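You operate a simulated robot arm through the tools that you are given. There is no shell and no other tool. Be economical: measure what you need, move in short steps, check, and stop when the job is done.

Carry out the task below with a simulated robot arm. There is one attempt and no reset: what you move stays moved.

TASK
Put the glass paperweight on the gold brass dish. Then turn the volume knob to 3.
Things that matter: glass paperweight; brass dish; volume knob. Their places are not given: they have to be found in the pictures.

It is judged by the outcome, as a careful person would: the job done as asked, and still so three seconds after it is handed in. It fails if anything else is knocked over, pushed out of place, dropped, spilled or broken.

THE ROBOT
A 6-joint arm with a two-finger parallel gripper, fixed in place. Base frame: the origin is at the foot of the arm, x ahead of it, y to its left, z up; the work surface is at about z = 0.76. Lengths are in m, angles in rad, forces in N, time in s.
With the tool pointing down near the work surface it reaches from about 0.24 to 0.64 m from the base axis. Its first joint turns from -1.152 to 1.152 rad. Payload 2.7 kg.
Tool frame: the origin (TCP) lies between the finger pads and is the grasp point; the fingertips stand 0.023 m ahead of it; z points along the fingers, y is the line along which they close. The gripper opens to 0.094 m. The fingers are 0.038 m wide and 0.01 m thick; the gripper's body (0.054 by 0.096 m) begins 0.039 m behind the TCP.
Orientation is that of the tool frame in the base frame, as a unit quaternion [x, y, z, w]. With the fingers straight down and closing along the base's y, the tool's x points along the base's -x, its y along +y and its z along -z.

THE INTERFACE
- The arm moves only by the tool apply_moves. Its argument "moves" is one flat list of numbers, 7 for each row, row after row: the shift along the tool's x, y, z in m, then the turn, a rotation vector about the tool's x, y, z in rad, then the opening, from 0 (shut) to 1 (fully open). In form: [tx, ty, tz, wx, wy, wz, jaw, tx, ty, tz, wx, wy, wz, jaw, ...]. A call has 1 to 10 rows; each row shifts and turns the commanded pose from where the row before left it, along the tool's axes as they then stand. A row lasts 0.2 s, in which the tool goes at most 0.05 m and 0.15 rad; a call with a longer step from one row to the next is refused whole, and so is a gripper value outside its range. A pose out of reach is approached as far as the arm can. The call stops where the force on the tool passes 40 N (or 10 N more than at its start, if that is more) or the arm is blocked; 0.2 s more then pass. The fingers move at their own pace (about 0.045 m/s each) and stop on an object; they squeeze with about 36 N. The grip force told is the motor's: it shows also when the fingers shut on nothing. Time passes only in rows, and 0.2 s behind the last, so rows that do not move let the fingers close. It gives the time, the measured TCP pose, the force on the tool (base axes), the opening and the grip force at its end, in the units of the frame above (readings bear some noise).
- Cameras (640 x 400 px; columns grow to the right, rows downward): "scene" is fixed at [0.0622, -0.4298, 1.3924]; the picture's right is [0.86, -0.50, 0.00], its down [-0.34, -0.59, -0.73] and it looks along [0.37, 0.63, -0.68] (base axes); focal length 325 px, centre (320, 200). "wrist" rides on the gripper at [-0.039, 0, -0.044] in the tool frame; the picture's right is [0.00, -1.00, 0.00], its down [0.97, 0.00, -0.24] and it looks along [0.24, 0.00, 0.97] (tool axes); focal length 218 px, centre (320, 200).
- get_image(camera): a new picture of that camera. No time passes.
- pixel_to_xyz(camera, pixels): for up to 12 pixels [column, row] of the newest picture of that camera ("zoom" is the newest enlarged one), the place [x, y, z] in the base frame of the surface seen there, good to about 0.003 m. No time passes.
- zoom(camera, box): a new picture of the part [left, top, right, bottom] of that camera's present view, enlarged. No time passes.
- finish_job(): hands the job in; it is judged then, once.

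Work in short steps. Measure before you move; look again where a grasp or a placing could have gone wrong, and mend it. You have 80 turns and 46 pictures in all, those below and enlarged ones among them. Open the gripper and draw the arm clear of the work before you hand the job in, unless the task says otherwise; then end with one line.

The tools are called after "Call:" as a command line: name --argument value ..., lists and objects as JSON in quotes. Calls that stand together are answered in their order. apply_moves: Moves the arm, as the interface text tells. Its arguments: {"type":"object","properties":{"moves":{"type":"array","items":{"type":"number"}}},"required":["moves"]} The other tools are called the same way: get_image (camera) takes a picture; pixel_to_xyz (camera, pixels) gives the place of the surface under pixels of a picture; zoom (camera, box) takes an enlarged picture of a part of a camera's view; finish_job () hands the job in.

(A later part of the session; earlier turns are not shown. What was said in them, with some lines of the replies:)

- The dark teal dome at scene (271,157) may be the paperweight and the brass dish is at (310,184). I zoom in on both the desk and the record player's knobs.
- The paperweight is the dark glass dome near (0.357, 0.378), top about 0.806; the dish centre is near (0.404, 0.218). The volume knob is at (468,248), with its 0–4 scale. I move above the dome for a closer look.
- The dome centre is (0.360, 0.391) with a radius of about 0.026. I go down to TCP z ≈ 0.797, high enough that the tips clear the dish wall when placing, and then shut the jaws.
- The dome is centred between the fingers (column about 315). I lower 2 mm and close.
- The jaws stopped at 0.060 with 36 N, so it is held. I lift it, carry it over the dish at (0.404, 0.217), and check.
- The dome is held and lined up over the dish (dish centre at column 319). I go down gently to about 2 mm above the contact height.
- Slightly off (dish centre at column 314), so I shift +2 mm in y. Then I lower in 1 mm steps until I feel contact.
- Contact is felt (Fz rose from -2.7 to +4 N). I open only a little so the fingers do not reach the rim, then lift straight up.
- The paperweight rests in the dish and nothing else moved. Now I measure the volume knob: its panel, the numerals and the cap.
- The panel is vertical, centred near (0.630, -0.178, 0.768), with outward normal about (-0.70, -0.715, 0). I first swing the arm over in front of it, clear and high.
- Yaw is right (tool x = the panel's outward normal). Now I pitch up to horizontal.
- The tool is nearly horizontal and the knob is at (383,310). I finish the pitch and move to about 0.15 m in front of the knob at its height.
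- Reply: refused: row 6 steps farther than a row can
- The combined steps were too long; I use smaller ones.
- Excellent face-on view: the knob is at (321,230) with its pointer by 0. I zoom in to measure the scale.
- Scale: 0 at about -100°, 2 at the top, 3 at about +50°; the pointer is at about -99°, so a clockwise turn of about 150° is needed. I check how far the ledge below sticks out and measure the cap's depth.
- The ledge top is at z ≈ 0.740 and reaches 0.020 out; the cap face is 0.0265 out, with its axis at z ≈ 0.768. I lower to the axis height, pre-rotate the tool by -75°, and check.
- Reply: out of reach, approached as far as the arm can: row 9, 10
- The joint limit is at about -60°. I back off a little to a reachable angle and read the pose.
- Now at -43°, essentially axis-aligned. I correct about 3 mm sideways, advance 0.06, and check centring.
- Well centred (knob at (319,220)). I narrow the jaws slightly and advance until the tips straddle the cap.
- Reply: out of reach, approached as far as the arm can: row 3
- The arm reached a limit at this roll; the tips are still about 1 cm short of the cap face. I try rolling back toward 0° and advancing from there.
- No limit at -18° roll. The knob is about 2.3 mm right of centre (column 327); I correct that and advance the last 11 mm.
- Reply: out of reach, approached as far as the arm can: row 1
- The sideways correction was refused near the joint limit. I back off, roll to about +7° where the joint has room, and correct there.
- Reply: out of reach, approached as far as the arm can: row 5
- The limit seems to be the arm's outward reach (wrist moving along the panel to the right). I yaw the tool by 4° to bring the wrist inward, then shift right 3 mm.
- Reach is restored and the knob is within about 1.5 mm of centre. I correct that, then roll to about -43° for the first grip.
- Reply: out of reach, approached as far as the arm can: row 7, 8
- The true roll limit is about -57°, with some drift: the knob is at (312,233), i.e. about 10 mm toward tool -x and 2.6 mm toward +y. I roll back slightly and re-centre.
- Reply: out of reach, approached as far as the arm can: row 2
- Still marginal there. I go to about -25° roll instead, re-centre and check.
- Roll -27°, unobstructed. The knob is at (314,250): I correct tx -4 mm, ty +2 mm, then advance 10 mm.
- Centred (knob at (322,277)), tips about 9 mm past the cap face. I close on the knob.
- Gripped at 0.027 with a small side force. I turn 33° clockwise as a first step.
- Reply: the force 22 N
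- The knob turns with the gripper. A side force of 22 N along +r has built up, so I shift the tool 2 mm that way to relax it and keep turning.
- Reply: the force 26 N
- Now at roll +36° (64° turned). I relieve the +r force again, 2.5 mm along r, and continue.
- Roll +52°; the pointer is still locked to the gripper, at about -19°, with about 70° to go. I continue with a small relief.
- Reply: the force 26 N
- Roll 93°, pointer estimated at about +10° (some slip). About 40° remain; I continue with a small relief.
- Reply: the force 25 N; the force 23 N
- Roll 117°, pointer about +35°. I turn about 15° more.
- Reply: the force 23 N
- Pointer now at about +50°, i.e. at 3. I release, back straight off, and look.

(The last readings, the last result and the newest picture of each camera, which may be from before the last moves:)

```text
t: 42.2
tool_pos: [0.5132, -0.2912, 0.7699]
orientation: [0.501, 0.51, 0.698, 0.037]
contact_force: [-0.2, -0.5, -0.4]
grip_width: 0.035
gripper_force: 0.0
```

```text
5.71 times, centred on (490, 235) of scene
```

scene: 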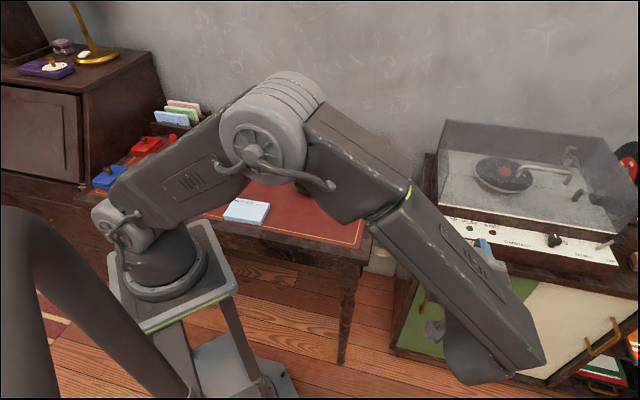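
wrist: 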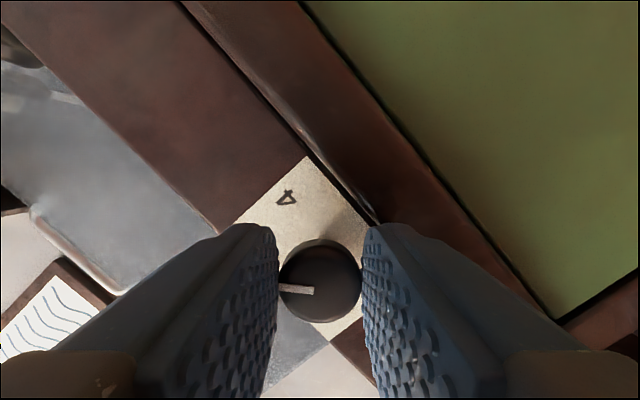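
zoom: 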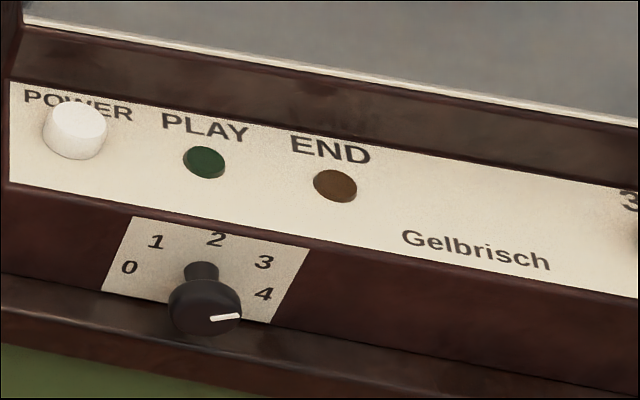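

Released; the pointer reads about 56°, near 3. I roll back to upright to view it frontally, comparable with the first view.

Call:
apply_moves --moves '[0, 0, 0, 0, 0, -0.145, 0.37, 0, 0, 0, 0, 0, -0.145, 0.37, 0, 0, 0, 0, 0, -0.145, 0.37, 0, 0, 0, 0, 0, -0.145, 0.37, 0, 0, 0, 0, 0, -0.145, 0.37, 0, 0, 0, 0, 0, -0.145, 0.37, 0, 0, 0, 0, 0, -0.145, 0.37, 0, 0, 0, 0, 0, -0.145, 0.37]'

Call:
apply_moves --moves '[0, 0, 0, 0, 0, -0.145, 0.37, 0, 0, 0, 0, 0, -0.145, 0.37, 0, 0, 0, 0, 0, -0.145, 0.37, 0, 0, 0, 0, 0, -0.145, 0.37, 0, 0, 0, 0, 0, -0.145, 0.37, 0, 0, 0, 0, 0, -0.145, 0.37, 0, 0, 0, 0, 0, -0.145, 0.37, 0, 0, 0, 0, 0, -0.122, 0.37, -0.028, 0, 0, 0, 0, 0, 0.37]'

Call:
get_image --camera "wrist"

```text
t: 44.0
tool_pos: [0.5141, -0.2918, 0.769]
orientation: [0.139, 0.701, 0.563, 0.415]
contact_force: [0.4, 0.1, 0.2]
grip_width: 0.0352
gripper_force: 0.0
```

```text
t: 46.0
tool_pos: [0.5145, -0.29, 0.7997]
orientation: [-0.26, 0.666, 0.251, 0.652]
contact_force: [-1.2, 0.1, -0.4]
grip_width: 0.0346
gripper_force: 0.0
```

```text
8 pictures are left
```

wrist: 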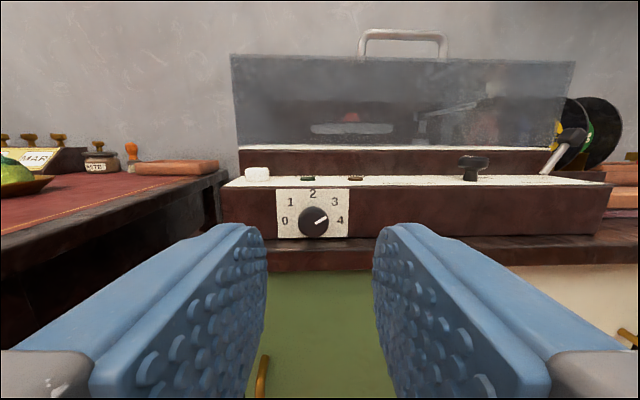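

Call:
zoom --camera "wrist" --box '[273, 180, 353, 246]'

```text
6.06 times, centred on (313, 213) of wrist
```

zoom: 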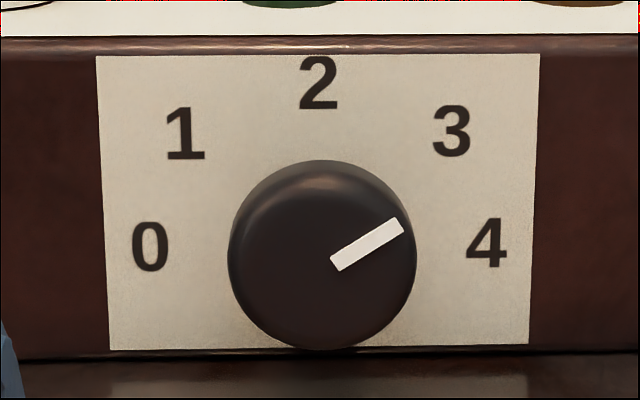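

The pointer is at about 57°, while the scale's even spacing (0 at -100°) puts 3 at about 50–53°. That is a slight overshoot, so I go back in for a small counter-clockwise trim, stopping short first to check centring.

Call:
apply_moves --moves '[0.028, 0.0043, 0, 0, 0, 0, 0.37, 0, 0, 0.04, 0, 0, 0, 0.37, 0, 0, 0.04, 0, 0, 0, 0.37, 0, 0, 0.02, 0, 0, 0, 0.37, 0, 0, 0, 0, 0, 0, 0.37]'

Call:
get_image --camera "wrist"

```text
t: 47.2
tool_pos: [0.5861, -0.2212, 0.7677]
orientation: [-0.26, 0.666, 0.251, 0.652]
contact_force: [-0.6, 0.6, 0.7]
grip_width: 0.0349
gripper_force: 0.1
```

```text
6 pictures are left
```

wrist: 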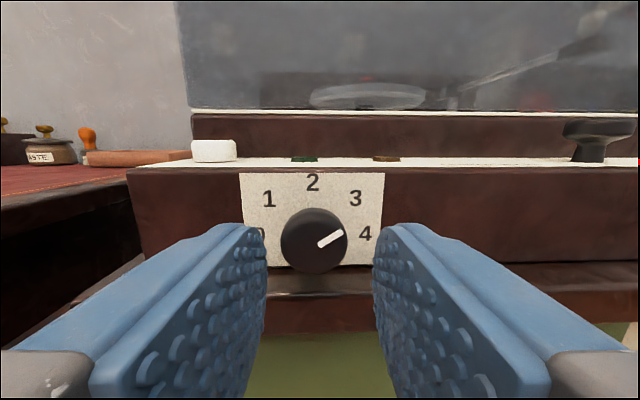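

The knob is 2 mm left of centre; I correct, advance, and close gently.

Call:
apply_moves --moves '[-0.002, 0.0027, 0, 0, 0, 0, 0.37, 0, 0, 0.012, 0, 0, 0, 0.37, 0, 0, 0.008, 0, 0, 0, 0.37, 0, 0, 0, 0, 0, 0, 0.37, 0, 0, 0, 0, 0, 0, 0.2, 0, 0, 0, 0, 0, 0, 0.2, 0, 0, 0, 0, 0, 0, 0.2]'

```text
t: 48.8
tool_pos: [0.5986, -0.206, 0.77]
orientation: [-0.258, 0.667, 0.249, 0.653]
contact_force: [18.0, -8.9, -3.4]
grip_width: 0.0268
gripper_force: 45.2
```

Gripped with a 19 N side force; I relieve it by 2 mm and turn back about 7°.

Call:
apply_moves --moves '[0, -0.002, 0, 0, 0, 0, 0.2, 0, 0, 0, 0, 0, -0.065, 0.2, 0, 0, 0, 0, 0, -0.065, 0.2, 0, 0, 0, 0, 0, 0, 0.2]'

Call:
apply_moves --moves '[0, 0, 0, 0, 0, 0, 0.33, 0, 0, 0, 0, 0, 0, 0.37, 0, 0, -0.01, 0, 0, 0, 0.37, 0, 0, -0.03, 0, 0, 0, 0.37, 0, 0, -0.04, 0, 0, 0, 0.37, 0, 0, -0.04, 0, 0, 0, 0.37, -0.028, 0, 0, 0, 0, 0, 0.37, 0, 0, 0, 0, 0, 0.13, 0.37, 0, 0, 0, 0, 0, 0, 0.37]'

Call:
zoom --camera "wrist" --box '[273, 180, 353, 246]'

```text
t: 49.8
tool_pos: [0.5975, -0.2064, 0.7699]
orientation: [-0.303, 0.647, 0.209, 0.668]
contact_force: [-13.1, -5.3, 10.2]
grip_width: 0.0267
gripper_force: 45.5
```

```text
t: 51.8
tool_pos: [0.5079, -0.2834, 0.8008]
orientation: [-0.26, 0.666, 0.252, 0.652]
contact_force: [-0.3, 0.1, 0.5]
grip_width: 0.0349
gripper_force: 0.1
```

```text
6.06 times, centred on (313, 213) of wrist
```

zoom: 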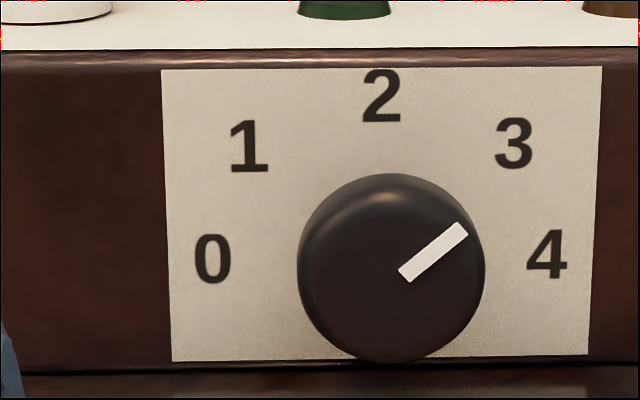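

The pointer is now at about 49°, matching 3 (0 was at -99°, so about 3 even steps). I open up, draw the arm back and up, and check the whole scene.

Call:
apply_moves --moves '[0, 0, -0.04, 0, 0, 0, 0.6, -0.045, 0, 0, 0, 0, 0, 1, -0.045, 0, 0, 0, 0, 0, 1, -0.045, 0, 0, 0, 0, 0, 1, -0.04, 0, 0, 0, 0, 0, 1, 0, 0, 0, 0, 0, 0, 1]'

Call:
get_image --camera "wrist"

Call:
get_image --camera "scene"

```text
t: 53.2
tool_pos: [0.4802, -0.3088, 0.9751]
orientation: [-0.258, 0.667, 0.251, 0.653]
contact_force: [0.0, 0.0, 0.5]
grip_width: 0.0939
gripper_force: 0.1
```

```text
4 pictures are left
```

wrist: 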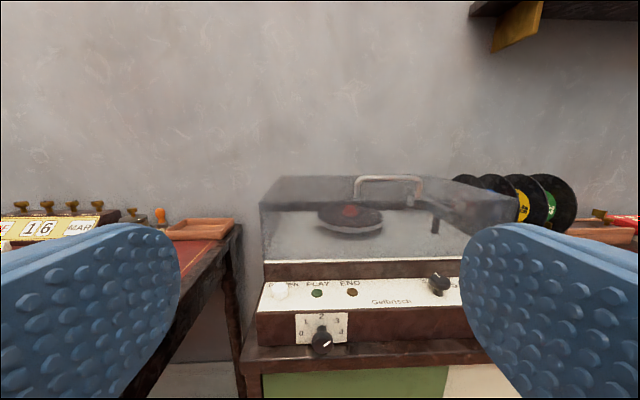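

```text
3 pictures are left
```

scene: 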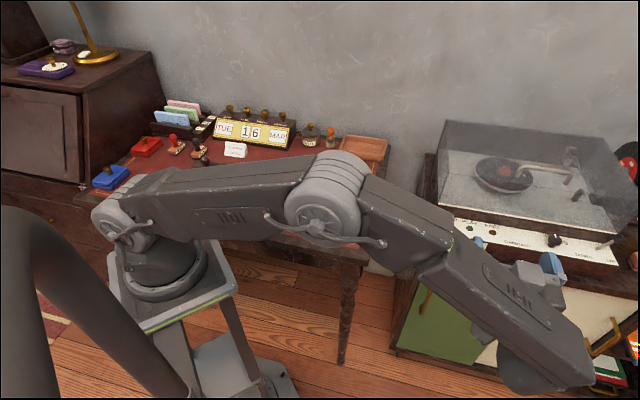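

The arm is clear, the knob points at 3, and the paperweight was last seen in its dish with everything else in place.

Call:
finish_job

```text
The job is handed in.
```

The glass paperweight is on the brass dish and the volume knob is turned to 3. The pointer measured about 49°, against roughly 50–53° estimated for the 3 mark. In the last picture the arm hid the dish, but a wrist picture a few seconds earlier showed the paperweight resting in it.
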